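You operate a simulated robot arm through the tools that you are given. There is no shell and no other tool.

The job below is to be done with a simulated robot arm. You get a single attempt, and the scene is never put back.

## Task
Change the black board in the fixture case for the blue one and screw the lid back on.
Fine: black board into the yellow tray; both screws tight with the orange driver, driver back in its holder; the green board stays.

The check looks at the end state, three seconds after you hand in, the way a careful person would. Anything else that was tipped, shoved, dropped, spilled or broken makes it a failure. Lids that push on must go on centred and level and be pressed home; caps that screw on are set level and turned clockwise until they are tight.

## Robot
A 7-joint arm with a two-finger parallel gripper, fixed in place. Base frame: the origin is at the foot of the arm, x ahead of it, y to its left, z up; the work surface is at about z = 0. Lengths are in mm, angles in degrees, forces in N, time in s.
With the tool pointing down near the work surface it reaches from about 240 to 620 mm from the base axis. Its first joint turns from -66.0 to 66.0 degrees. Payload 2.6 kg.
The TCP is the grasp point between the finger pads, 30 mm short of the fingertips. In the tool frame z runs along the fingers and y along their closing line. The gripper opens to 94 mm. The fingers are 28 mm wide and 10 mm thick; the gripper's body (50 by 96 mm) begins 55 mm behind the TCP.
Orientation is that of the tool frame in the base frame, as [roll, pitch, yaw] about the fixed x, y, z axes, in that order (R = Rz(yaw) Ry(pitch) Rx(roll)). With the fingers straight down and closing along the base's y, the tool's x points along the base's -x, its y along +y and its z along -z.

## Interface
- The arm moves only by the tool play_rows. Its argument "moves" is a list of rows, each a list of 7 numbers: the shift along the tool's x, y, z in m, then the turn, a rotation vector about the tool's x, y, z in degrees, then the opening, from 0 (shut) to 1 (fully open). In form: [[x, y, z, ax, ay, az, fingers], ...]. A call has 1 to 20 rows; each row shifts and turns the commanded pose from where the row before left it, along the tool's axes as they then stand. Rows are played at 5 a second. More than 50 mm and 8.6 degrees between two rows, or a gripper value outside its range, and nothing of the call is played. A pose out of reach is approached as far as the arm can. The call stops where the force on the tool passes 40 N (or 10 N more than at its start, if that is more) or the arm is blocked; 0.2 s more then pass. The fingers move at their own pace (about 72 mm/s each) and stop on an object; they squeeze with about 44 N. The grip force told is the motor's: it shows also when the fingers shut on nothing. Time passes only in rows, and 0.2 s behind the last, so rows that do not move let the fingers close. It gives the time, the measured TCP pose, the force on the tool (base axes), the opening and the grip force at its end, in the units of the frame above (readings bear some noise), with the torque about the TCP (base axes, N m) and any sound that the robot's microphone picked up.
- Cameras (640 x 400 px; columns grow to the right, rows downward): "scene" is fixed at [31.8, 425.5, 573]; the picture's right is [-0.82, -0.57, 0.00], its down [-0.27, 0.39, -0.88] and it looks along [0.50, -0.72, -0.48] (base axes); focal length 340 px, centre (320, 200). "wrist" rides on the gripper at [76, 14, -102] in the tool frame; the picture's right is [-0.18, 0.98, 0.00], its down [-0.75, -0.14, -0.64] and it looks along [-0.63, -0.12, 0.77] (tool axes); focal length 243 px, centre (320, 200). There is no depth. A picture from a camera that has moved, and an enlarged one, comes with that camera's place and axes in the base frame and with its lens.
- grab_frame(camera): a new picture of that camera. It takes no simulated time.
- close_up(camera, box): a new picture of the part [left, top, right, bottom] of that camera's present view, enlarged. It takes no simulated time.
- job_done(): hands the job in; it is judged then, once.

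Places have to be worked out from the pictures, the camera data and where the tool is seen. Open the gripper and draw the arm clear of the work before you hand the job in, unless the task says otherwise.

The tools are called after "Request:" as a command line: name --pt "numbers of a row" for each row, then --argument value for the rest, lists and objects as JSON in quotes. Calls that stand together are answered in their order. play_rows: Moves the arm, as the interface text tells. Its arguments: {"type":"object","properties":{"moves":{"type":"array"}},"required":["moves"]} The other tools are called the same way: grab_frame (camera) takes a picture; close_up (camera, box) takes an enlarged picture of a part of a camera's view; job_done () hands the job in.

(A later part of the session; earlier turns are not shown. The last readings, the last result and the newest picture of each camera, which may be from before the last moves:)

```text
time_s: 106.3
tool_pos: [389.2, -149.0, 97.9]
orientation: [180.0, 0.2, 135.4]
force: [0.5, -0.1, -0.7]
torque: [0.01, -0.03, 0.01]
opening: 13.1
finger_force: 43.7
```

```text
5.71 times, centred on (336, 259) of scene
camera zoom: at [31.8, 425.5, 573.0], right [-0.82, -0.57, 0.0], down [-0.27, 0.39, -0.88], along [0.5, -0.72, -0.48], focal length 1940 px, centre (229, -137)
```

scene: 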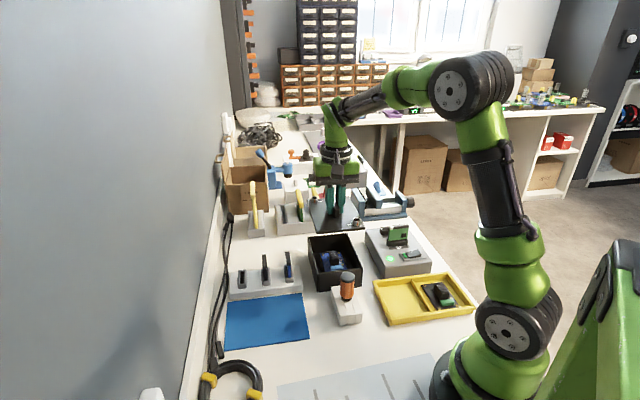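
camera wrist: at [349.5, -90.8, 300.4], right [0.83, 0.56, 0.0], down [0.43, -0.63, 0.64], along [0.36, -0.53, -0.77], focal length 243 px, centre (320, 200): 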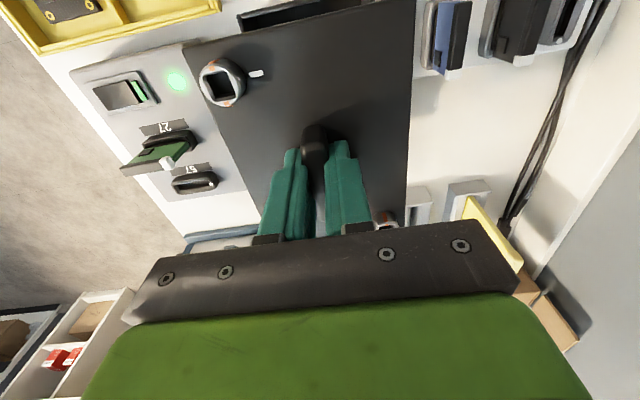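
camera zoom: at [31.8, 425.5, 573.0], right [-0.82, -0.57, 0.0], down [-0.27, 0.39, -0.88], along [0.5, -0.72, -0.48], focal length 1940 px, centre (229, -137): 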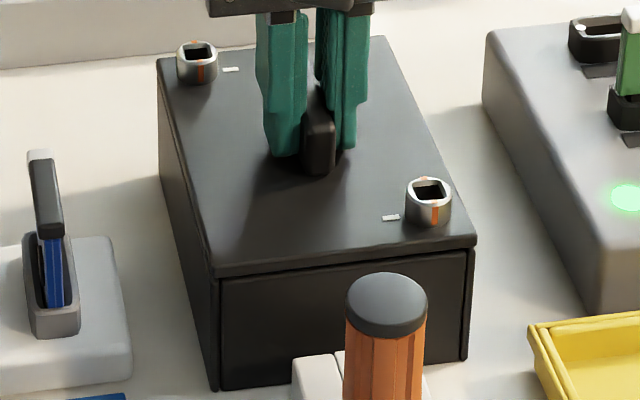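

The lip is inside the box, about 2.5 mm to go. I continue down until it seats.

Request:
play_rows --pt "0 0 0.001 0 0 0 0" --pt "0 0 0 0 0 0 0"

Request:
play_rows --pt "0 0 0.001 0 0 0 0" --pt "0 0 0 0 0 0 0"

Request:
play_rows --pt "0 0 0.001 0 0 0 0" --pt "0 0 0 0 0 0 0"

Request:
close_up --camera "scene" --box '[304, 224, 368, 294]'

```text
time_s: 107.0
tool_pos: [389.9, -148.2, 98.0]
orientation: [180.0, 0.1, 135.4]
force: [0.1, -1.0, -0.6]
torque: [0.04, 0.01, -0.02]
opening: 12.9
finger_force: 44.5
```

```text
time_s: 107.5
tool_pos: [389.4, -147.7, 97.2]
orientation: [179.9, 0.2, 135.3]
force: [-3.1, 2.6, 9.3]
torque: [0.12, 0.29, -0.02]
opening: 13.0
finger_force: 44.6
```

```text
time_s: 108.3
tool_pos: [388.5, -148.8, 97.1]
orientation: [179.8, 0.1, 135.3]
force: [-2.1, 0.3, 4.1]
torque: [-0.08, 0.23, -0.04]
opening: 12.8
finger_force: 44.0
stopped in row 2: the force on the tool passed its limit at 41 N (the readings are from after the stop); the commanded pose is now the measured one
```

```text
5.71 times, centred on (336, 259) of scene
camera zoom: at [31.8, 425.5, 573.0], right [-0.82, -0.57, 0.0], down [-0.27, 0.39, -0.88], along [0.5, -0.72, -0.48], focal length 1940 px, centre (229, -137)
```

zoom: 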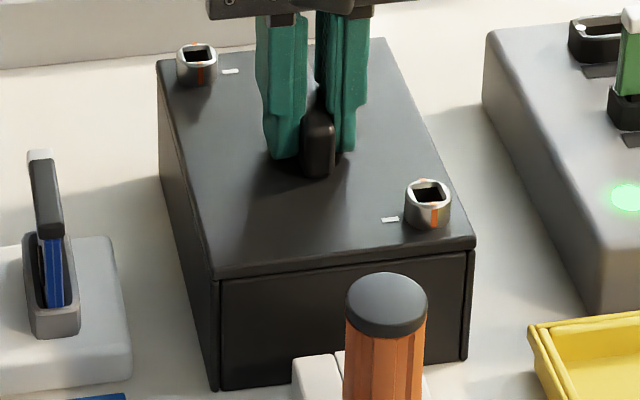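

Contact: 41 N at z≈97. I compare with the original seated picture.

Request:
close_up --camera "scene" --box '[304, 224, 368, 264]'

Request:
close_up --camera "scene" --box '[320, 255, 370, 300]'

Request:
close_up --camera "scene" --box '[210, 210, 370, 310]'

```text
10.00 times, centred on (336, 244) of scene
camera zoom: at [31.8, 425.5, 573.0], right [-0.82, -0.57, 0.0], down [-0.27, 0.39, -0.88], along [0.5, -0.72, -0.48], focal length 3395 px, centre (160, -240)
```

zoom: 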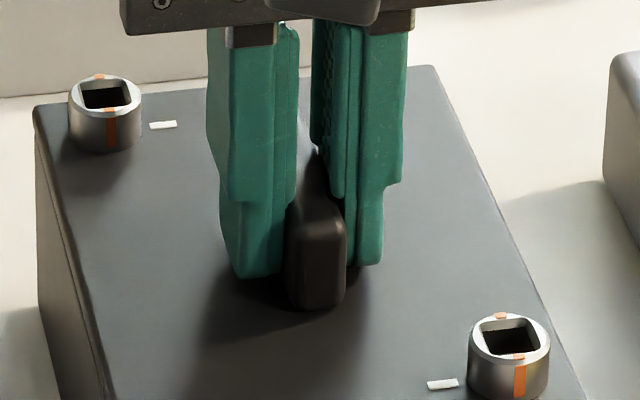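

```text
8.89 times, centred on (345, 278) of scene
camera zoom: at [31.8, 425.5, 573.0], right [-0.82, -0.57, 0.0], down [-0.27, 0.39, -0.88], along [0.5, -0.72, -0.48], focal length 3017 px, centre (98, -489)
```

zoom: 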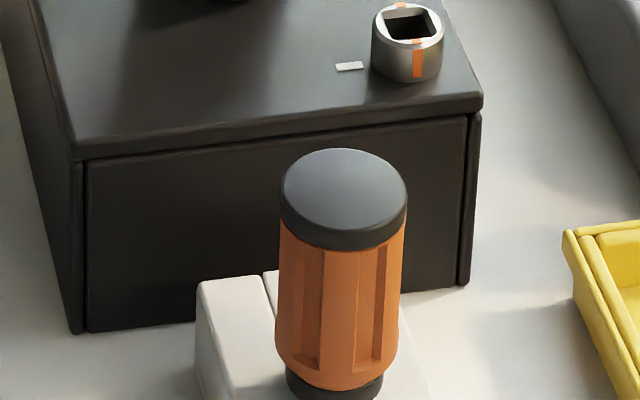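

```text
4.00 times, centred on (290, 260) of scene
camera zoom: at [31.8, 425.5, 573.0], right [-0.82, -0.57, 0.0], down [-0.27, 0.39, -0.88], along [0.5, -0.72, -0.48], focal length 1358 px, centre (440, -40)
```

zoom: 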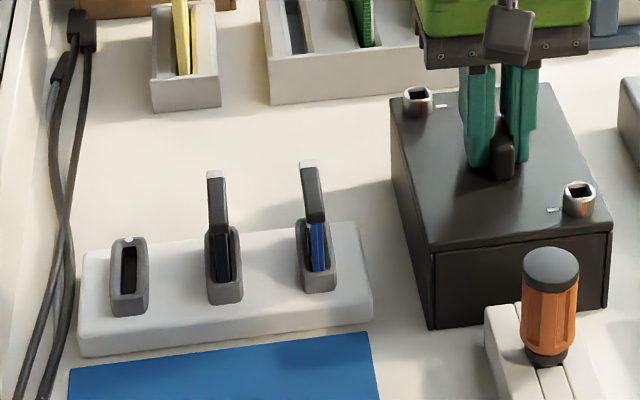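

The lid matches its original seated position within ~0.5 mm and is level and flush. I release the handle and rise.

Request:
play_rows --pt "0 0 0 0 0 0 0.45" --pt "0 0 0 0 0 0 0.45" --pt "0 0 -0.01 0 0 0 0.45" --pt "0 0 -0.03 0 0 0 0.45" --pt "0 0 -0.04 0 0 0 0.45" --pt "0 0 -0.04 0 0 0 0.45" --pt "0 0 0 0 0 0 0.45"

Request:
close_up --camera "scene" --box '[304, 224, 368, 264]'

Request:
close_up --camera "wrist" --box '[220, 0, 420, 200]'

```text
time_s: 109.9
tool_pos: [386.4, -147.8, 215.1]
orientation: [179.7, 0.2, 135.3]
force: [1.1, -0.1, 0.1]
torque: [0.03, 0.04, 0.05]
opening: 42.2
finger_force: 0.0
```

```text
10.00 times, centred on (336, 244) of scene
camera zoom: at [31.8, 425.5, 573.0], right [-0.82, -0.57, 0.0], down [-0.27, 0.39, -0.88], along [0.5, -0.72, -0.48], focal length 3395 px, centre (160, -240)
```

zoom: 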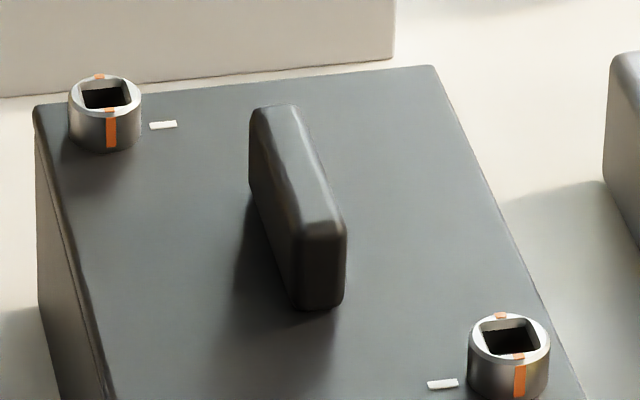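

```text
2.00 times, centred on (320, 100) of wrist
camera zoom: at [342.3, -84.7, 317.6], right [0.82, 0.57, 0.0], down [0.43, -0.63, 0.64], along [0.37, -0.53, -0.77], focal length 485 px, centre (320, 400)
```

zoom: 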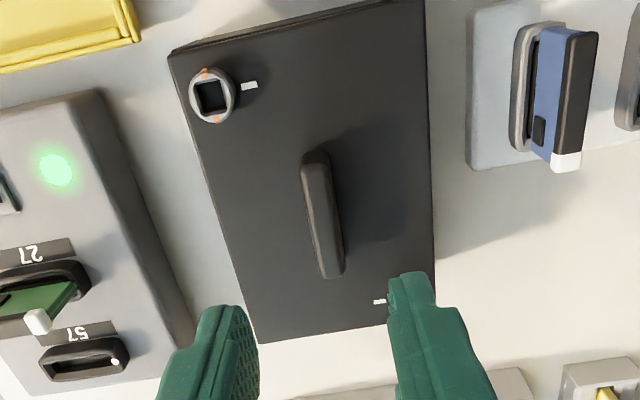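

The lid sits exactly like at the start. Now I go back for the driver; to have ample clockwise wrist travel I'll grip it at yaw ≈239° (60° flute symmetry relative to the 119.4° release pose).

Request:
play_rows --pt "0.0428 0.0006 0 0 0 0 0.55" --pt "0.0428 0.0006 0 0 0 0 0.55" --pt "0.0428 0.0006 0 0 0 0 0.55" --pt "0 0 0 0 0 -8.0 0.55" --pt "0 0 0 0 0 -8.0 0.55" --pt "0 0 0 0 0 -8.0 0.55" --pt "0 0 0 0 0 -8.0 0.55" --pt "0 0 0 0 0 -8.0 0.55" --pt "0 0 0 0 0 -8.0 0.55" --pt "0 0 0 0 0 -8.0 0.55" --pt "0 0 0 0 0 -8.0 0.55" --pt "0 0 0 0 0 -8.0 0.55" --pt "0 0 0 0 0 -8.0 0.55" --pt "0 0 0 0 0 -8.0 0.55" --pt "0 0 0 0 0 -8.0 0.55" --pt "0 0 0 0 0 -8.0 0.55" --pt "0 0 0 0 0 0 0.55"

Request:
grab_frame --camera "wrist"

Request:
grab_frame --camera "scene"

```text
time_s: 113.5
tool_pos: [298.3, -56.8, 216.1]
orientation: [-179.8, 0.1, -120.6]
force: [0.4, -0.5, 0.4]
torque: [-0.01, 0.0, -0.02]
opening: 51.7
finger_force: 0.1
```

```text
taken
camera wrist: at [247.0, -116.3, 318.8], right [-0.75, 0.66, 0.0], down [0.5, 0.58, 0.64], along [0.43, 0.48, -0.76], focal length 243 px, centre (320, 200)
```

wrist: 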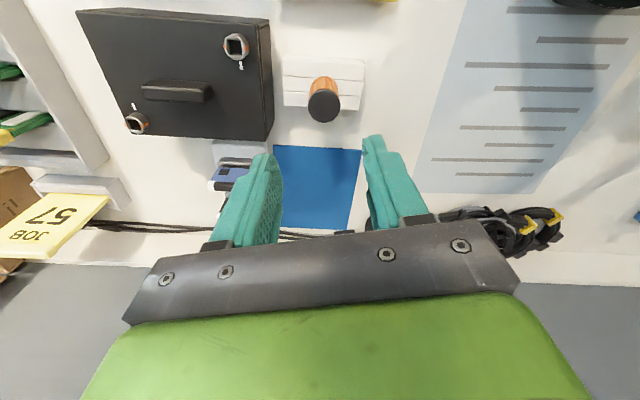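

```text
taken
```

scene: 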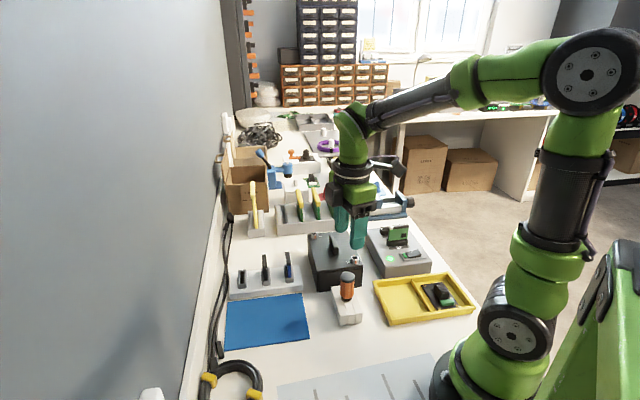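

Yaw 239.4° is reachable. I zoom to measure the driver's position below the tool.

Request:
close_up --camera "wrist" --box '[270, 40, 380, 140]'

Request:
close_up --camera "scene" --box '[324, 262, 372, 332]'

```text
4.00 times, centred on (325, 90) of wrist
camera zoom: at [247.0, -116.3, 318.8], right [-0.75, 0.66, 0.0], down [0.5, 0.58, 0.64], along [0.43, 0.48, -0.76], focal length 970 px, centre (300, 640)
```

zoom: 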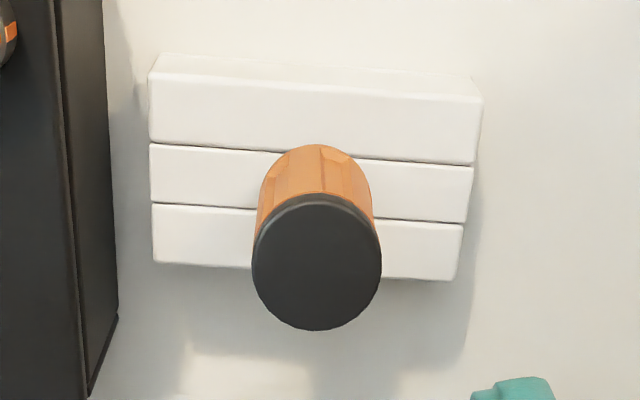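

```text
5.71 times, centred on (348, 297) of scene
camera zoom: at [31.8, 425.5, 573.0], right [-0.82, -0.57, 0.0], down [-0.27, 0.39, -0.88], along [0.5, -0.72, -0.48], focal length 1940 px, centre (160, -354)
```

zoom: 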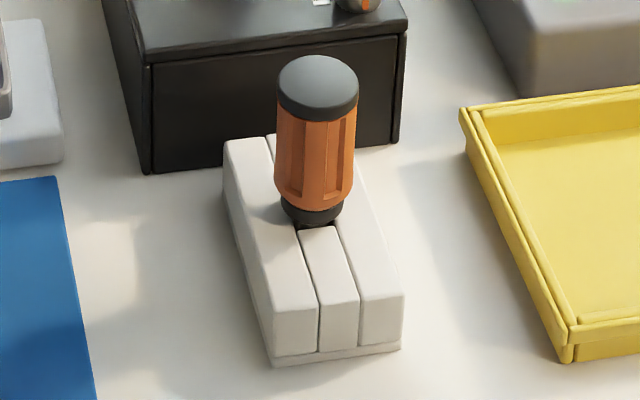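

Driver axis is at tool (−0.8, +3.5). I correct and descend to z≈69, then verify before closing.

Request:
play_rows --pt "-0.0008 0.0035 0.03 0 0 0 0.55" --pt "0 0 0.03 0 0 0 0.55" --pt "0 0 0.03 0 0 0 0.55" --pt "0 0 0.03 0 0 0 0.55" --pt "0 0 0.012 0 0 0 0.55" --pt "0 0 0 0 0 0 0.55"

Request:
close_up --camera "wrist" --box '[220, 60, 420, 250]'

Request:
close_up --camera "scene" --box '[310, 240, 390, 330]'

```text
time_s: 114.9
tool_pos: [297.3, -53.8, 84.1]
orientation: [-179.9, 0.0, -120.6]
force: [-0.4, -0.6, 0.0]
torque: [0.02, 0.04, 0.0]
opening: 51.9
finger_force: 0.0
```

```text
2.11 times, centred on (320, 155) of wrist
camera zoom: at [244.7, -112.3, 186.4], right [-0.75, 0.66, 0.0], down [0.5, 0.58, 0.64], along [0.43, 0.48, -0.76], focal length 511 px, centre (320, 295)
```

zoom: 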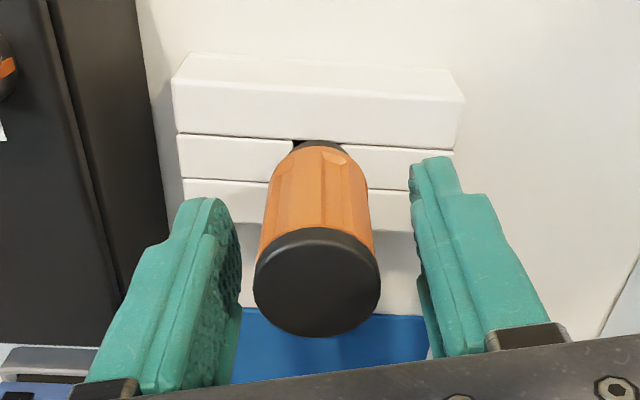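

```text
4.44 times, centred on (350, 285) of scene
camera zoom: at [31.8, 425.5, 573.0], right [-0.82, -0.57, 0.0], down [-0.27, 0.39, -0.88], along [0.5, -0.72, -0.48], focal length 1509 px, centre (187, -178)
```

zoom: 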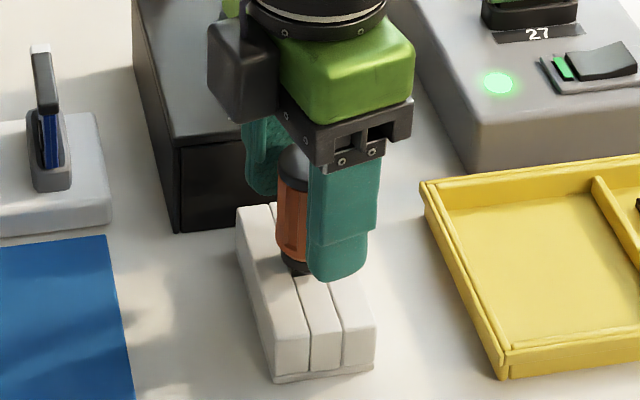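

Clear on all sides. I shift +1.5 mm in x, descend 15 mm and close on the handle.

Request:
play_rows --pt "0.0015 -0.0003 0.008 0 0 0 0.55" --pt "0 0 0.007 0 0 0 0.55" --pt "0 0 0 0 0 0 0.55" --pt "0 0 0 0 0 0 0" --pt "0 0 0 0 0 0 0" --pt "0 0 0 0 0 0 0" --pt "0 0 0 0 0 0 0"

Request:
close_up --camera "wrist" --box '[220, 60, 420, 250]'

```text
time_s: 116.5
tool_pos: [296.5, -56.6, 69.5]
orientation: [-179.8, 0.2, -120.6]
force: [-0.8, 0.7, -1.1]
torque: [0.02, 0.0, 0.0]
opening: 28.3
finger_force: 43.7
```

```text
2.11 times, centred on (320, 155) of wrist
camera zoom: at [244.0, -114.7, 171.6], right [-0.75, 0.66, 0.0], down [0.5, 0.58, 0.64], along [0.43, 0.48, -0.76], focal length 511 px, centre (320, 295)
```

zoom: 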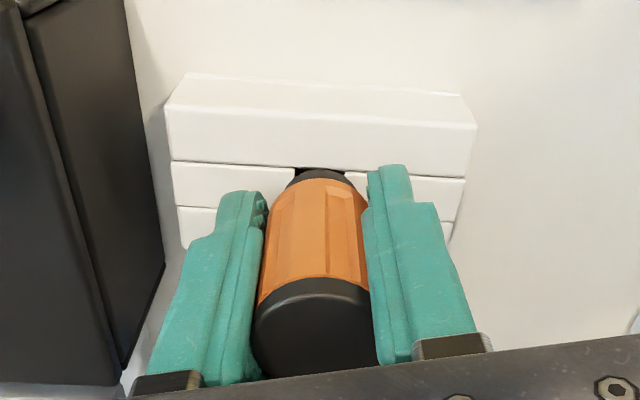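

Gripped at 28.3 mm (pads in the flutes). I lift the driver out, carry it over the near screw and lower to z≈160 to look.

Request:
play_rows --pt "0 0 -0.005 0 0 0 0" --pt "0 0 -0.015 0 0 0 0" --pt "0 0 -0.03 0 0 0 0" --pt "0 0 -0.04 0 0 0 0" --pt "0 0 -0.04 0 0 0 0" --pt "0.019 -0.0222 0 0 0 0 0" --pt "0.019 -0.0222 0 0 0 0 0" --pt "0.019 -0.0222 0 0 0 0 0" --pt "0 0 0.02 0 0 0 0" --pt "0 0 0.02 0 0 0 0" --pt "0 0 0 0 0 0 0"

Request:
close_up --camera "scene" --box '[344, 230, 368, 265]'

Request:
close_up --camera "wrist" --box '[270, 70, 370, 170]'

Request:
close_up --camera "scene" --box '[310, 200, 390, 310]'

```text
time_s: 118.9
tool_pos: [324.3, -138.9, 159.6]
orientation: [-179.8, 0.3, -120.6]
force: [0.4, 0.3, -0.3]
torque: [0.0, -0.02, 0.03]
opening: 28.5
finger_force: 44.0
```

```text
11.43 times, centred on (356, 248) of scene
camera zoom: at [31.8, 425.5, 573.0], right [-0.82, -0.57, 0.0], down [-0.27, 0.39, -0.88], along [0.5, -0.72, -0.48], focal length 3880 px, centre (-91, -343)
```

zoom: 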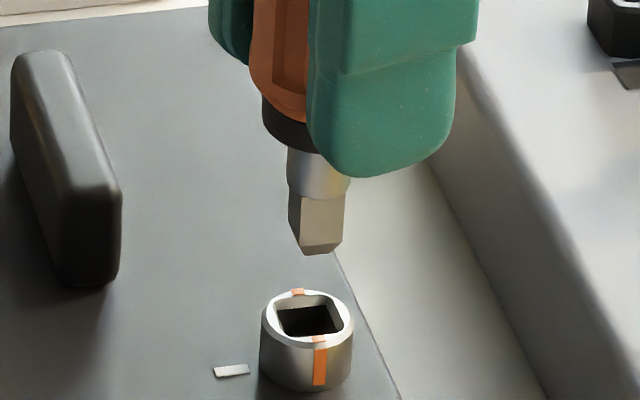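

```text
4.00 times, centred on (320, 120) of wrist
camera zoom: at [272.0, -197.5, 262.0], right [-0.75, 0.66, 0.0], down [0.5, 0.58, 0.64], along [0.43, 0.48, -0.76], focal length 970 px, centre (320, 520)
```

zoom: 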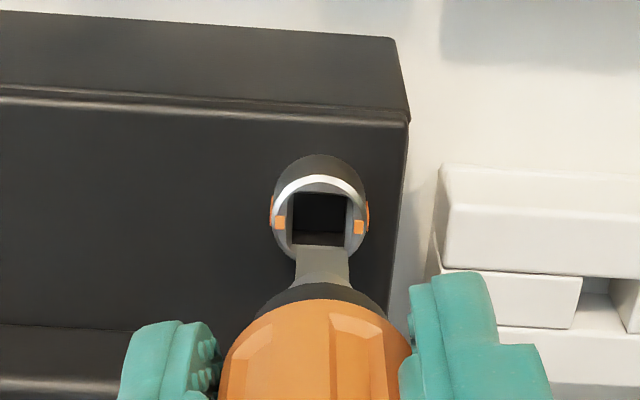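

```text
3.64 times, centred on (350, 255) of scene
camera zoom: at [31.8, 425.5, 573.0], right [-0.82, -0.57, 0.0], down [-0.27, 0.39, -0.88], along [0.5, -0.72, -0.48], focal length 1234 px, centre (211, 0)
```

zoom: 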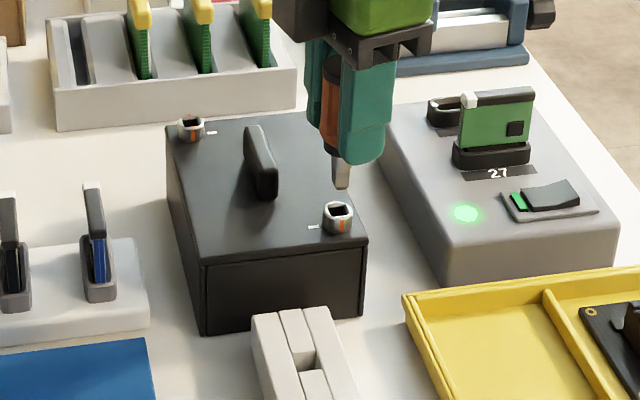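

Both cameras (nearly orthogonal views now) show the bit centred over the socket and square with it. I lower 16 mm and check again.

Request:
play_rows --pt "0 0 0.006 0 0 0 0" --pt "0 0 0.006 0 0 0 0" --pt "0 0 0.004 0 0 0 0" --pt "0 0 0 0 0 0 0"

Request:
close_up --camera "scene" --box '[344, 230, 368, 265]'

Request:
close_up --camera "wrist" --box '[270, 70, 370, 170]'

```text
time_s: 119.9
tool_pos: [323.4, -138.1, 143.0]
orientation: [-179.8, 0.1, -120.6]
force: [0.2, -0.2, 0.0]
torque: [0.03, -0.08, 0.03]
opening: 28.3
finger_force: 43.5
```

```text
11.43 times, centred on (356, 248) of scene
camera zoom: at [31.8, 425.5, 573.0], right [-0.82, -0.57, 0.0], down [-0.27, 0.39, -0.88], along [0.5, -0.72, -0.48], focal length 3880 px, centre (-91, -343)
```

zoom: 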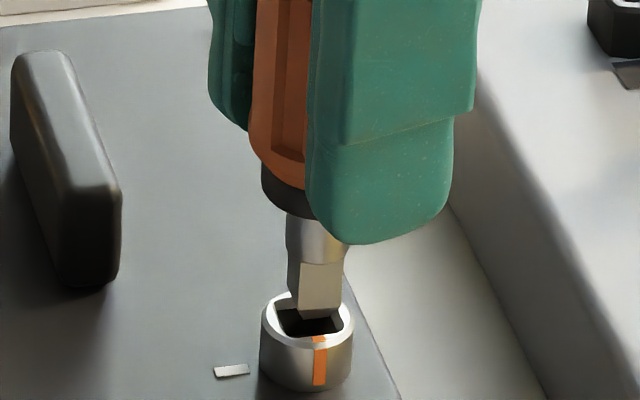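

```text
4.00 times, centred on (320, 120) of wrist
camera zoom: at [271.5, -197.6, 246.1], right [-0.75, 0.66, 0.0], down [0.5, 0.58, 0.64], along [0.43, 0.48, -0.76], focal length 970 px, centre (320, 520)
```

zoom: 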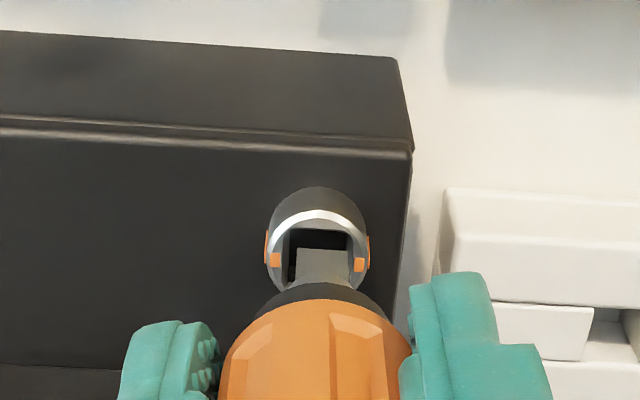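

The bit is ~0.7 mm off in each view; I correct by (−0.5,−1.0) mm and lower into the socket in 1.5 mm steps.

Request:
play_rows --pt "-0.0005 -0.001 0 0 0 0 0" --pt "0 0 0.0015 0 0 0 0" --pt "0 0 0.0015 0 0 0 0" --pt "0 0 0.0015 0 0 0 0" --pt "0 0 0 0 0 0 0"

Request:
close_up --camera "scene" --box '[344, 230, 368, 265]'

Request:
close_up --camera "wrist" --box '[270, 70, 370, 170]'

```text
time_s: 121.1
tool_pos: [326.4, -139.5, 139.4]
orientation: [-179.9, 0.1, -120.7]
force: [-0.1, 0.6, -0.2]
torque: [0.02, 0.04, 0.02]
opening: 28.3
finger_force: 44.3
```

```text
11.43 times, centred on (356, 248) of scene
camera zoom: at [31.8, 425.5, 573.0], right [-0.82, -0.57, 0.0], down [-0.27, 0.39, -0.88], along [0.5, -0.72, -0.48], focal length 3880 px, centre (-91, -343)
```

zoom: 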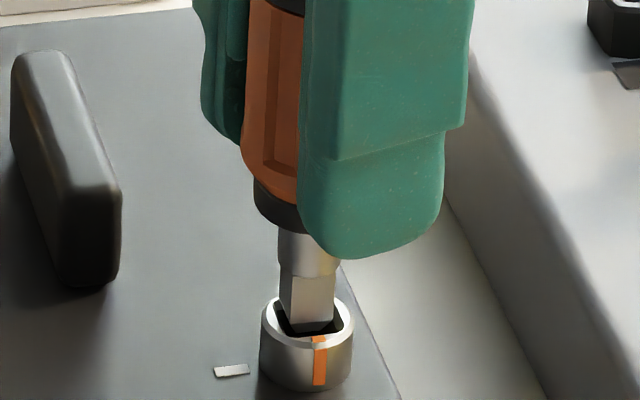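

```text
4.00 times, centred on (320, 120) of wrist
camera zoom: at [273.3, -197.9, 241.6], right [-0.75, 0.66, 0.0], down [0.5, 0.58, 0.64], along [0.43, 0.48, -0.76], focal length 970 px, centre (320, 520)
```

zoom: 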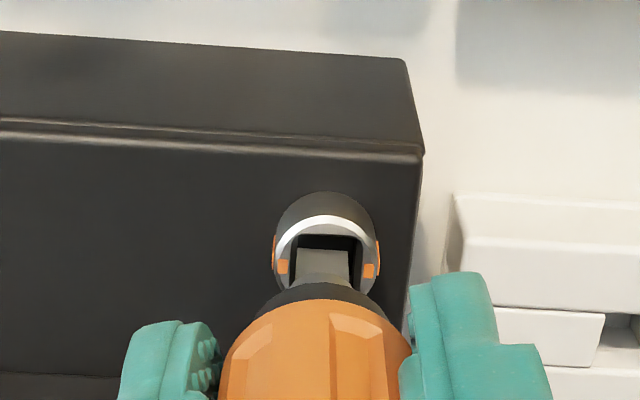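

The bit tip is in the socket, 0.6 mm off in one axis. I correct and continue down.

Request:
play_rows --pt "-0.0001 0.0006 0.0015 0 0 0 0" --pt "0 0 0.0015 0 0 0 0" --pt "0 0 0.0015 0 0 0 0" --pt "0 0 0 0 0 0 0"

Request:
play_rows --pt "0 0 0.001 0 0 0 0" --pt "0 0 0.001 0 0 0 0" --pt "0 0 0 0 0 0 0"

Request:
close_up --camera "scene" --box '[344, 230, 368, 265]'

Request:
close_up --camera "wrist" --box '[270, 70, 370, 170]'

```text
time_s: 122.1
tool_pos: [325.9, -139.9, 133.8]
orientation: [-179.8, 0.2, -120.7]
force: [0.6, 0.3, -0.3]
torque: [-0.02, -0.05, 0.0]
opening: 28.4
finger_force: 43.7
```

```text
time_s: 122.9
tool_pos: [324.7, -139.6, 132.8]
orientation: [-179.7, 0.2, -120.7]
force: [-1.5, -0.1, 6.3]
torque: [0.02, 0.12, -0.01]
opening: 28.2
finger_force: 43.5
```

```text
11.43 times, centred on (356, 248) of scene
camera zoom: at [31.7, 425.5, 573.0], right [-0.82, -0.57, 0.0], down [-0.27, 0.39, -0.88], along [0.5, -0.72, -0.48], focal length 3880 px, centre (-91, -343)
```

zoom: 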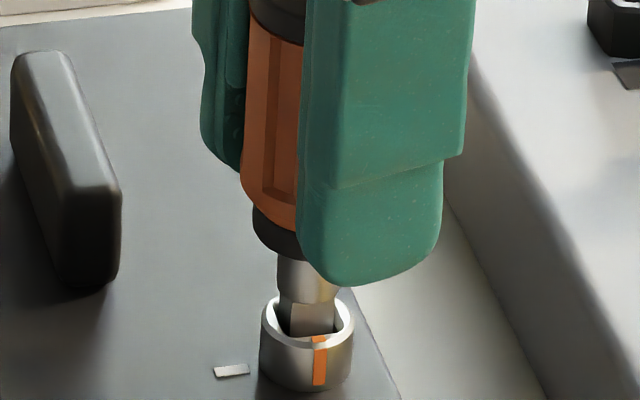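

```text
4.00 times, centred on (320, 120) of wrist
camera zoom: at [272.9, -197.7, 235.2], right [-0.75, 0.66, 0.0], down [0.5, 0.58, 0.64], along [0.43, 0.48, -0.76], focal length 970 px, centre (320, 520)
```

zoom: 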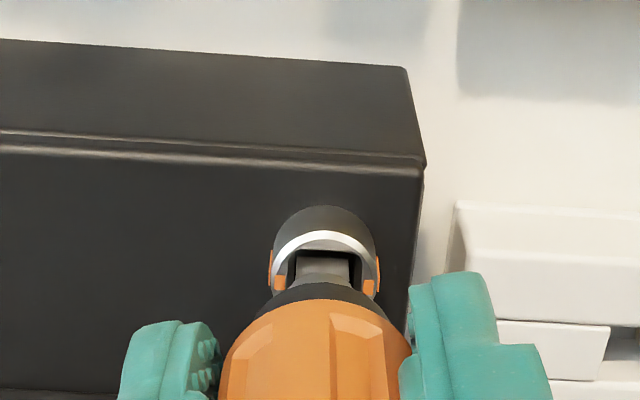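

Seated with 6 N. I turn clockwise 40° and look at the mark and torque.

Request:
play_rows --pt "0 0 0 0 0 8 0" --pt "0 0 0 0 0 8 0" --pt "0 0 0 0 0 8 0" --pt "0 0 0 0 0 8 0" --pt "0 0 0 0 0 8 0"

Request:
close_up --camera "scene" --box '[344, 230, 368, 265]'

Request:
close_up --camera "wrist" --box '[270, 70, 370, 170]'

```text
time_s: 124.1
tool_pos: [325.4, -139.7, 132.6]
orientation: [-179.9, 0.3, -160.9]
force: [-4.7, -0.1, 17.5]
torque: [-0.04, 0.33, 0.0]
opening: 28.2
finger_force: 43.9
```

```text
11.43 times, centred on (356, 248) of scene
camera zoom: at [31.7, 425.5, 573.0], right [-0.82, -0.57, 0.0], down [-0.27, 0.39, -0.88], along [0.5, -0.72, -0.48], focal length 3880 px, centre (-91, -343)
```

zoom: 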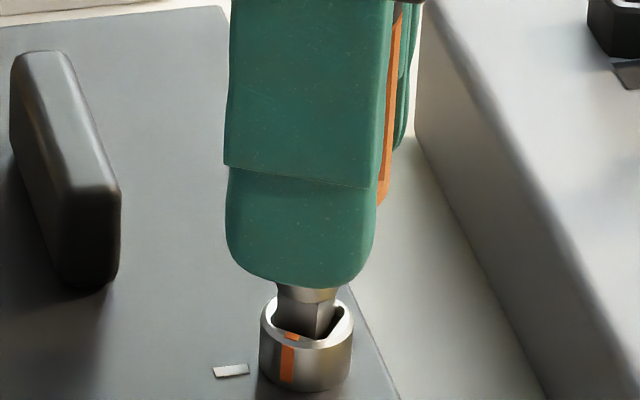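

```text
4.00 times, centred on (320, 120) of wrist
camera zoom: at [247.5, -151.1, 234.9], right [-0.15, 0.99, 0.0], down [0.75, 0.11, 0.65], along [0.64, 0.1, -0.76], focal length 970 px, centre (320, 520)
```

zoom: 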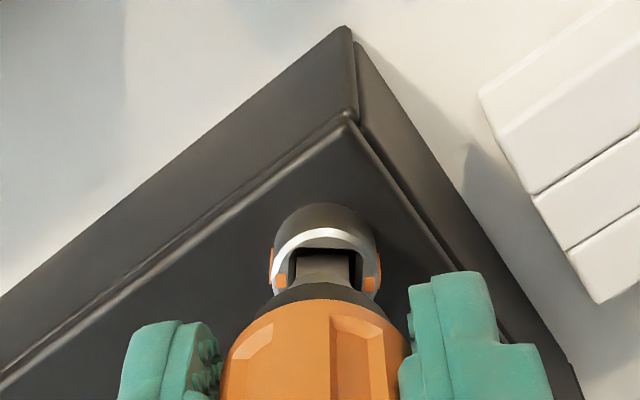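

The screw follows: its mark turned ~39° clockwise with almost no torque. I continue clockwise another 40°.

Request:
play_rows --pt "0 0 0 0 0 8 0" --pt "0 0 0 0 0 8 0" --pt "0 0 0 0 0 8 0" --pt "0 0 0 0 0 8 0" --pt "0 0 0 0 0 8 0"

Request:
close_up --camera "scene" --box '[344, 230, 368, 265]'

Request:
close_up --camera "wrist" --box '[270, 70, 370, 170]'

```text
time_s: 125.3
tool_pos: [323.8, -139.1, 134.6]
orientation: [-180.0, 0.3, 159.0]
force: [-1.3, -2.7, 9.3]
torque: [-0.16, 0.11, -0.04]
opening: 28.3
finger_force: 43.9
```

```text
11.43 times, centred on (356, 248) of scene
camera zoom: at [31.7, 425.5, 573.0], right [-0.82, -0.57, 0.0], down [-0.27, 0.39, -0.88], along [0.5, -0.72, -0.48], focal length 3880 px, centre (-91, -343)
```

zoom: 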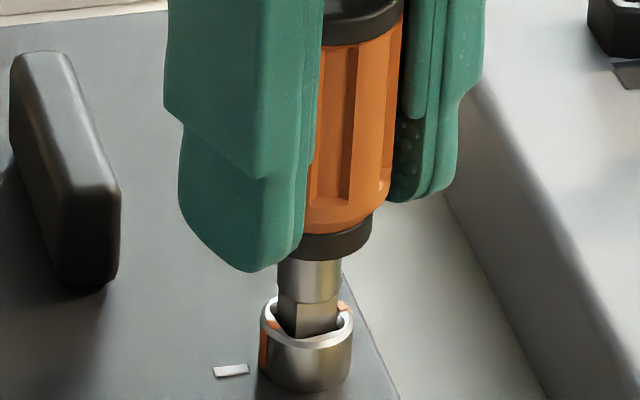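

```text
4.00 times, centred on (320, 120) of wrist
camera zoom: at [258.0, -98.5, 235.1], right [0.52, 0.85, 0.0], down [0.65, -0.4, 0.64], along [0.55, -0.34, -0.76], focal length 970 px, centre (320, 520)
```

zoom: 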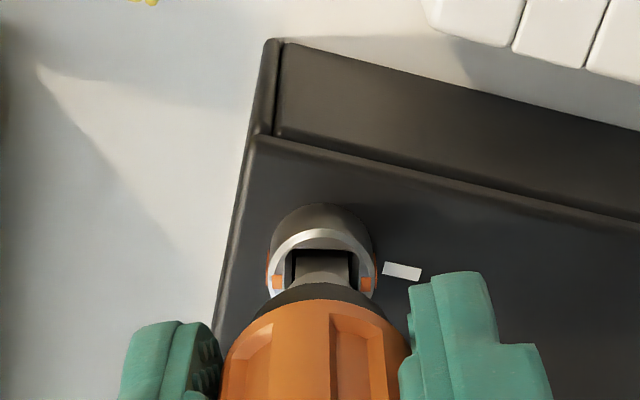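

The mark is at ~80°; still almost no torque. I continue in smaller portions past the white mark.

Request:
play_rows --pt "0 0 0 0 0 8 0" --pt "0 0 0 0 0 8 0"

Request:
close_up --camera "scene" --box '[344, 230, 368, 265]'

Request:
close_up --camera "wrist" --box '[270, 70, 370, 170]'

```text
time_s: 125.9
tool_pos: [325.0, -138.8, 132.8]
orientation: [179.8, 0.2, 143.2]
force: [-1.5, 0.2, 14.2]
torque: [-0.03, 0.09, 0.01]
opening: 28.6
finger_force: 44.1
```

```text
11.43 times, centred on (356, 248) of scene
camera zoom: at [31.7, 425.5, 573.0], right [-0.82, -0.57, 0.0], down [-0.27, 0.39, -0.88], along [0.5, -0.72, -0.48], focal length 3880 px, centre (-91, -343)
```

zoom: 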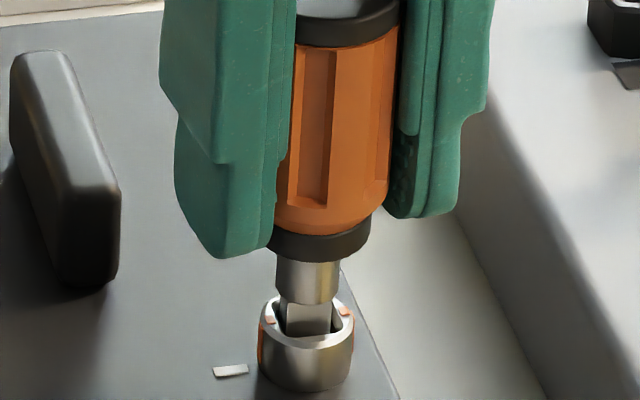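

```text
4.00 times, centred on (320, 120) of wrist
camera zoom: at [271.5, -81.3, 235.0], right [0.74, 0.68, 0.0], down [0.52, -0.56, 0.64], along [0.44, -0.47, -0.76], focal length 970 px, centre (320, 520)
```

zoom: 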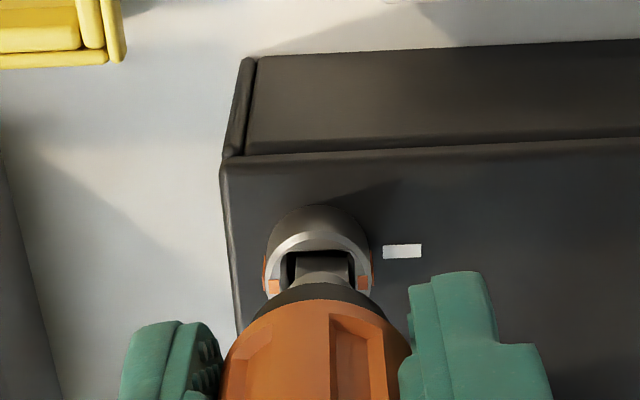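

The screw keeps turning freely past 90°, so it is a threaded, multi-turn screw. I check how far the head has gone down.

Request:
close_up --camera "scene" --box '[346, 248, 366, 268]'

Request:
close_up --camera "scene" --box '[304, 227, 324, 247]'

```text
16.00 times, centred on (356, 258) of scene
camera zoom: at [31.7, 425.5, 573.0], right [-0.82, -0.57, 0.0], down [-0.27, 0.39, -0.88], along [0.5, -0.72, -0.48], focal length 5431 px, centre (-256, -728)
```

zoom: 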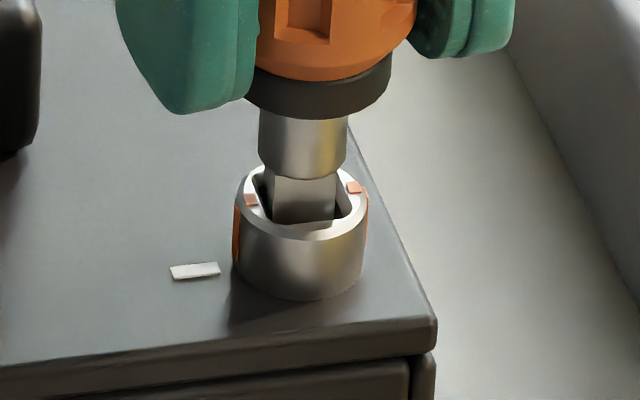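

```text
16.00 times, centred on (314, 237) of scene
camera zoom: at [31.7, 425.5, 573.0], right [-0.82, -0.57, 0.0], down [-0.27, 0.39, -0.88], along [0.5, -0.72, -0.48], focal length 5431 px, centre (416, -392)
```

zoom: 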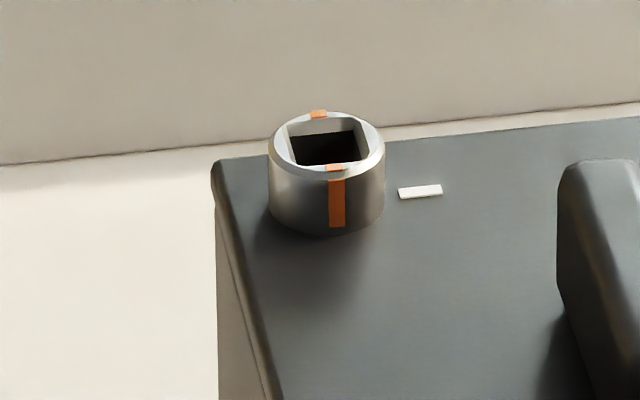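

The stripe now points at the white mark (≈90° turned). I turn a little further to see whether torque builds up.

Request:
play_rows --pt "0 0 0 0 0 8 0"

Request:
close_up --camera "scene" --box '[346, 248, 366, 268]'

Request:
play_rows --pt "0 0 0 0 0 8 0"

Request:
close_up --camera "scene" --box '[346, 248, 366, 268]'

```text
time_s: 126.3
tool_pos: [324.6, -137.8, 132.0]
orientation: [179.9, 0.3, 135.2]
force: [-5.0, 1.0, 20.8]
torque: [0.05, 0.26, 0.08]
opening: 28.3
finger_force: 43.5
```

```text
16.00 times, centred on (356, 258) of scene
camera zoom: at [31.7, 425.5, 573.0], right [-0.82, -0.57, 0.0], down [-0.27, 0.39, -0.88], along [0.5, -0.72, -0.48], focal length 5431 px, centre (-256, -728)
```

zoom: 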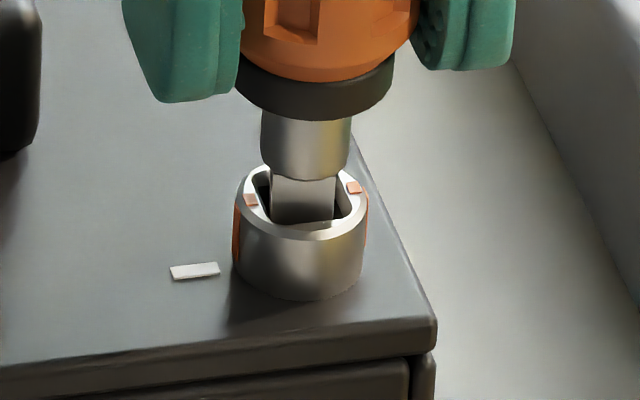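

```text
time_s: 126.7
tool_pos: [324.8, -138.8, 132.4]
orientation: [179.7, 0.1, 127.2]
force: [-5.8, 1.8, 20.6]
torque: [0.03, 0.32, 0.31]
opening: 28.6
finger_force: 44.5
```

```text
16.00 times, centred on (356, 258) of scene
camera zoom: at [31.7, 425.5, 573.0], right [-0.82, -0.57, 0.0], down [-0.27, 0.39, -0.88], along [0.5, -0.72, -0.48], focal length 5431 px, centre (-256, -728)
```

zoom: 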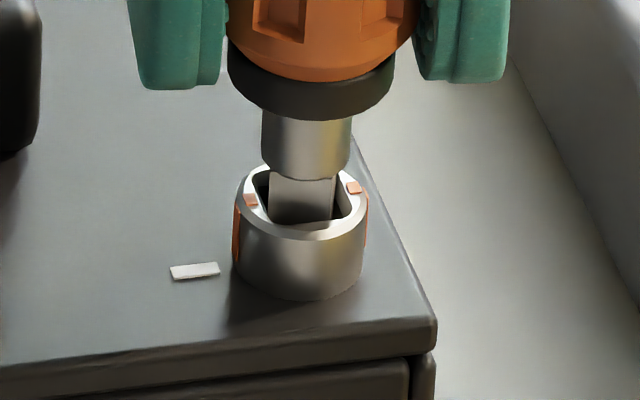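

The screw has hit its stop at 90° (stripe stays on the white mark) and torque builds to 0.31 N·m. I tighten further until the torque peaks.

Request:
play_rows --pt "0 0 0 0 0 8 0"

Request:
play_rows --pt "0 0 0 0 0 8 0"

Request:
close_up --camera "scene" --box '[346, 248, 366, 268]'

```text
time_s: 127.1
tool_pos: [324.8, -138.9, 132.6]
orientation: [179.9, 0.2, 119.3]
force: [-2.6, -0.5, 10.8]
torque: [-0.22, 0.12, 0.55]
opening: 28.5
finger_force: 43.4
```

```text
time_s: 127.5
tool_pos: [325.5, -139.1, 132.1]
orientation: [179.8, 0.0, 111.2]
force: [0.7, 0.8, -0.1]
torque: [-0.27, 0.2, 0.44]
opening: 29.0
finger_force: 44.5
```

```text
16.00 times, centred on (356, 258) of scene
camera zoom: at [31.8, 425.5, 573.0], right [-0.82, -0.57, 0.0], down [-0.27, 0.39, -0.88], along [0.5, -0.72, -0.48], focal length 5431 px, centre (-256, -728)
```

zoom: 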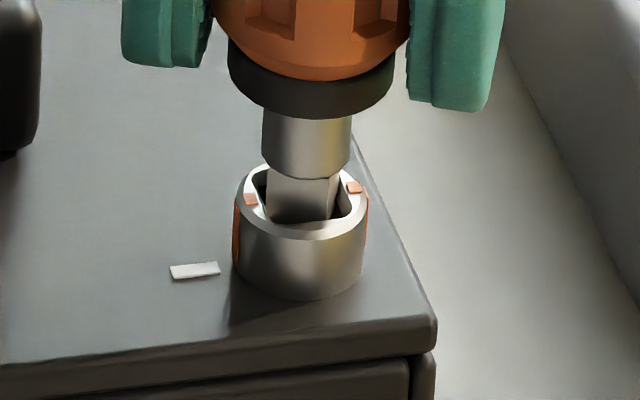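

Torque peaked at 0.55 N·m with the stripe firmly on the mark: this screw is tight. I now unwind the grip in small CCW steps, without turning the screw back, until the torque is near zero.

Request:
play_rows --pt "0 0 -0.0003 0 0 -6 0"

Request:
play_rows --pt "0 0 -0.0003 0 0 -4 0"

Request:
close_up --camera "scene" --box '[346, 248, 366, 268]'

```text
time_s: 127.9
tool_pos: [324.9, -138.1, 131.5]
orientation: [179.8, 0.2, 117.5]
force: [9.4, -0.4, -17.7]
torque: [-0.08, -0.58, 0.24]
opening: 28.6
finger_force: 44.1
```

```text
time_s: 128.3
tool_pos: [323.8, -138.5, 133.5]
orientation: [179.7, 0.1, 121.3]
force: [8.2, 1.4, -13.3]
torque: [0.13, -0.47, 0.12]
opening: 28.9
finger_force: 44.1
```

```text
16.00 times, centred on (356, 258) of scene
camera zoom: at [31.8, 425.5, 573.1], right [-0.82, -0.57, 0.0], down [-0.27, 0.39, -0.88], along [0.5, -0.72, -0.48], focal length 5431 px, centre (-256, -728)
```

zoom: 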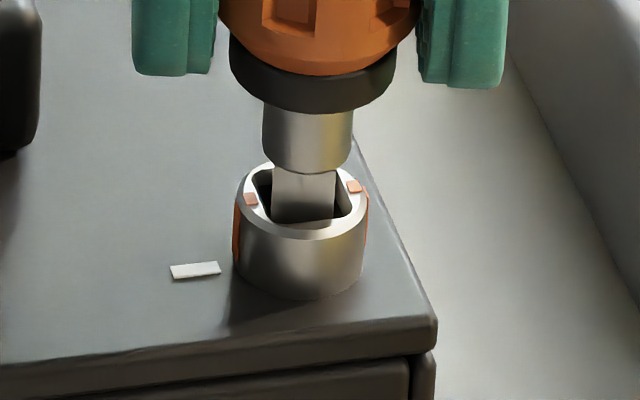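

Torque is down to 0.12. One more small unwinding step, then I lift gently.

Request:
play_rows --pt "0 0 0.0003 0 0 -4 0"

Request:
play_rows --pt "0 0 -0.0005 0 0 -2 0" --pt "0 0 -0.001 0 0 0 0"

Request:
close_up --camera "scene" --box '[346, 248, 366, 268]'

```text
time_s: 128.7
tool_pos: [324.4, -139.1, 134.0]
orientation: [179.7, 0.2, 125.4]
force: [1.6, 4.9, 1.8]
torque: [0.34, -0.15, 0.02]
opening: 28.8
finger_force: 44.0
```

```text
time_s: 129.3
tool_pos: [324.5, -139.6, 133.6]
orientation: [179.7, 0.1, 127.3]
force: [1.7, 6.0, -3.7]
torque: [0.38, -0.1, 0.05]
opening: 29.1
finger_force: 43.9
```

```text
16.00 times, centred on (356, 258) of scene
camera zoom: at [31.8, 425.5, 573.0], right [-0.82, -0.57, 0.0], down [-0.27, 0.39, -0.88], along [0.5, -0.72, -0.48], focal length 5431 px, centre (-256, -728)
```

zoom: 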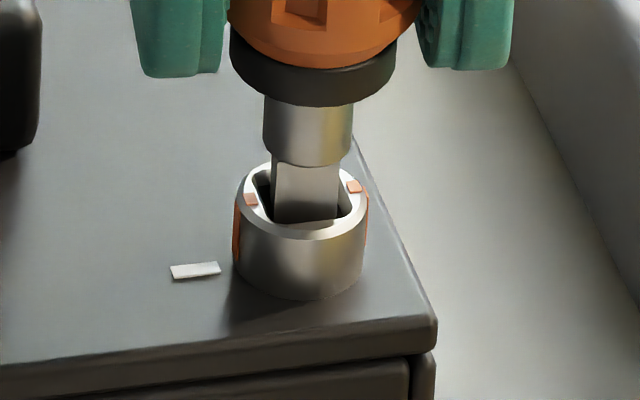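

Torque is ~0 and the stripe is still on the mark. I lift slowly.

Request:
play_rows --pt "0 0 -0.0015 0 0 0 0" --pt "0 0 -0.0015 0 0 0 0" --pt "0 0 0 0 0 0 0"

Request:
play_rows --pt "0 0 -0.002 0 0 0 0" --pt "0 0 -0.002 0 0 0 0" --pt "0 0 0 0 0 0 0"

Request:
close_up --camera "scene" --box '[346, 243, 366, 268]'

```text
time_s: 130.1
tool_pos: [325.7, -139.3, 138.3]
orientation: [179.7, 0.2, 127.4]
force: [0.1, 0.4, -0.4]
torque: [0.0, -0.01, 0.02]
opening: 28.9
finger_force: 44.2
```

```text
time_s: 130.9
tool_pos: [325.4, -140.1, 140.5]
orientation: [179.8, 0.1, 127.4]
force: [-0.3, -0.6, -1.8]
torque: [-0.02, -0.01, 0.02]
opening: 28.5
finger_force: 43.8
```

```text
16.00 times, centred on (356, 256) of scene
camera zoom: at [31.8, 425.5, 573.0], right [-0.82, -0.57, 0.0], down [-0.27, 0.39, -0.88], along [0.5, -0.72, -0.48], focal length 5431 px, centre (-256, -688)
```

zoom: 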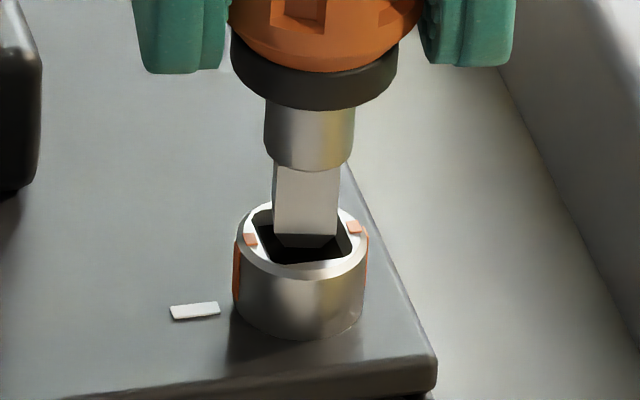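

The bit is out and the stripe stays on the mark; lid undisturbed. I rise, rotate CCW 96° to regain wrist travel (square symmetry), and go above the far screw.

Request:
play_rows --pt "0 0 -0.025 0 0 0 0" --pt "0 0 -0.025 0 0 0 0" --pt "0 0 0 0 0 -8 0" --pt "0 0 0 0 0 -8 0" --pt "0 0 0 0 0 -8 0" --pt "0 0 0 0 0 -8 0" --pt "0 0 0 0 0 -8 0" --pt "0 0 0 0 0 -8 0" --pt "0 0 0 0 0 -8 0" --pt "0 0 0 0 0 -8 0" --pt "0 0 0 0 0 -8 0" --pt "0 0 0 0 0 -8 0" --pt "0 0 0 0 0 -8 0" --pt "0 0 0 0 0 -8 0" --pt "-0.02 -0.0292 0 0 0 0 0" --pt "-0.02 -0.0292 0 0 0 0 0" --pt "-0.02 -0.0292 0 0 0 0 0" --pt "-0.02 -0.0292 0 0 0 0 0" --pt "0 0 0 0 0 0 0"

Request:
grab_frame --camera "scene"

Request:
close_up --camera "scene" --box '[300, 200, 332, 250]'

Request:
close_up --camera "wrist" --box '[270, 60, 370, 160]'

```text
time_s: 134.9
tool_pos: [463.7, -169.7, 191.0]
orientation: [-179.9, 0.2, -136.7]
force: [-0.2, 0.9, -1.0]
torque: [0.0, 0.01, 0.02]
opening: 28.6
finger_force: 44.0
```

```text
taken
```

scene: 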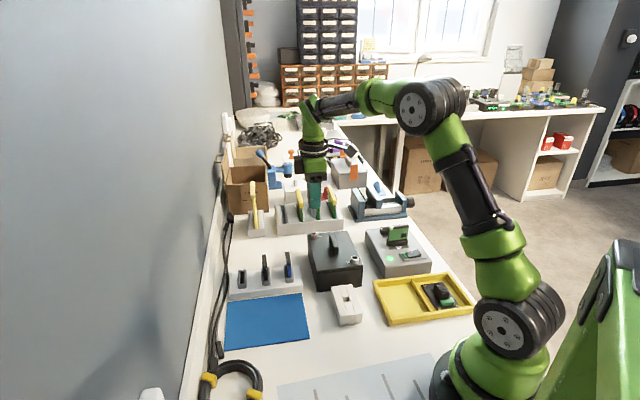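

```text
8.00 times, centred on (316, 225) of scene
camera zoom: at [31.8, 425.5, 573.0], right [-0.82, -0.57, 0.0], down [-0.27, 0.39, -0.88], along [0.5, -0.72, -0.48], focal length 2716 px, centre (352, 0)
```

zoom: 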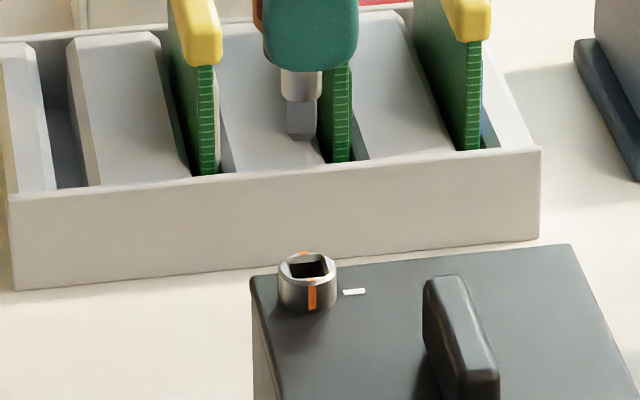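

```text
4.00 times, centred on (320, 110) of wrist
camera zoom: at [398.3, -211.6, 293.8], right [-0.54, 0.84, 0.0], down [0.64, 0.41, 0.65], along [0.54, 0.35, -0.76], focal length 970 px, centre (320, 560)
```

zoom: 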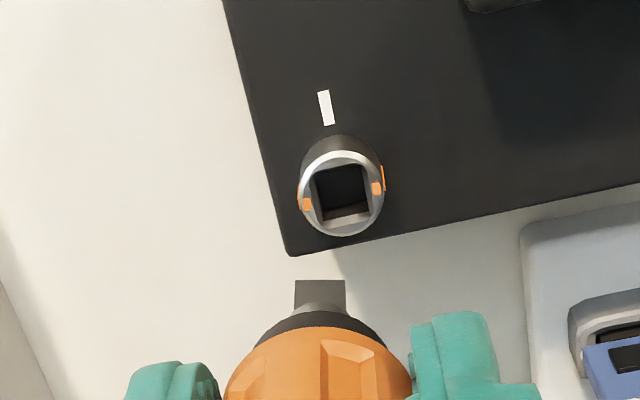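

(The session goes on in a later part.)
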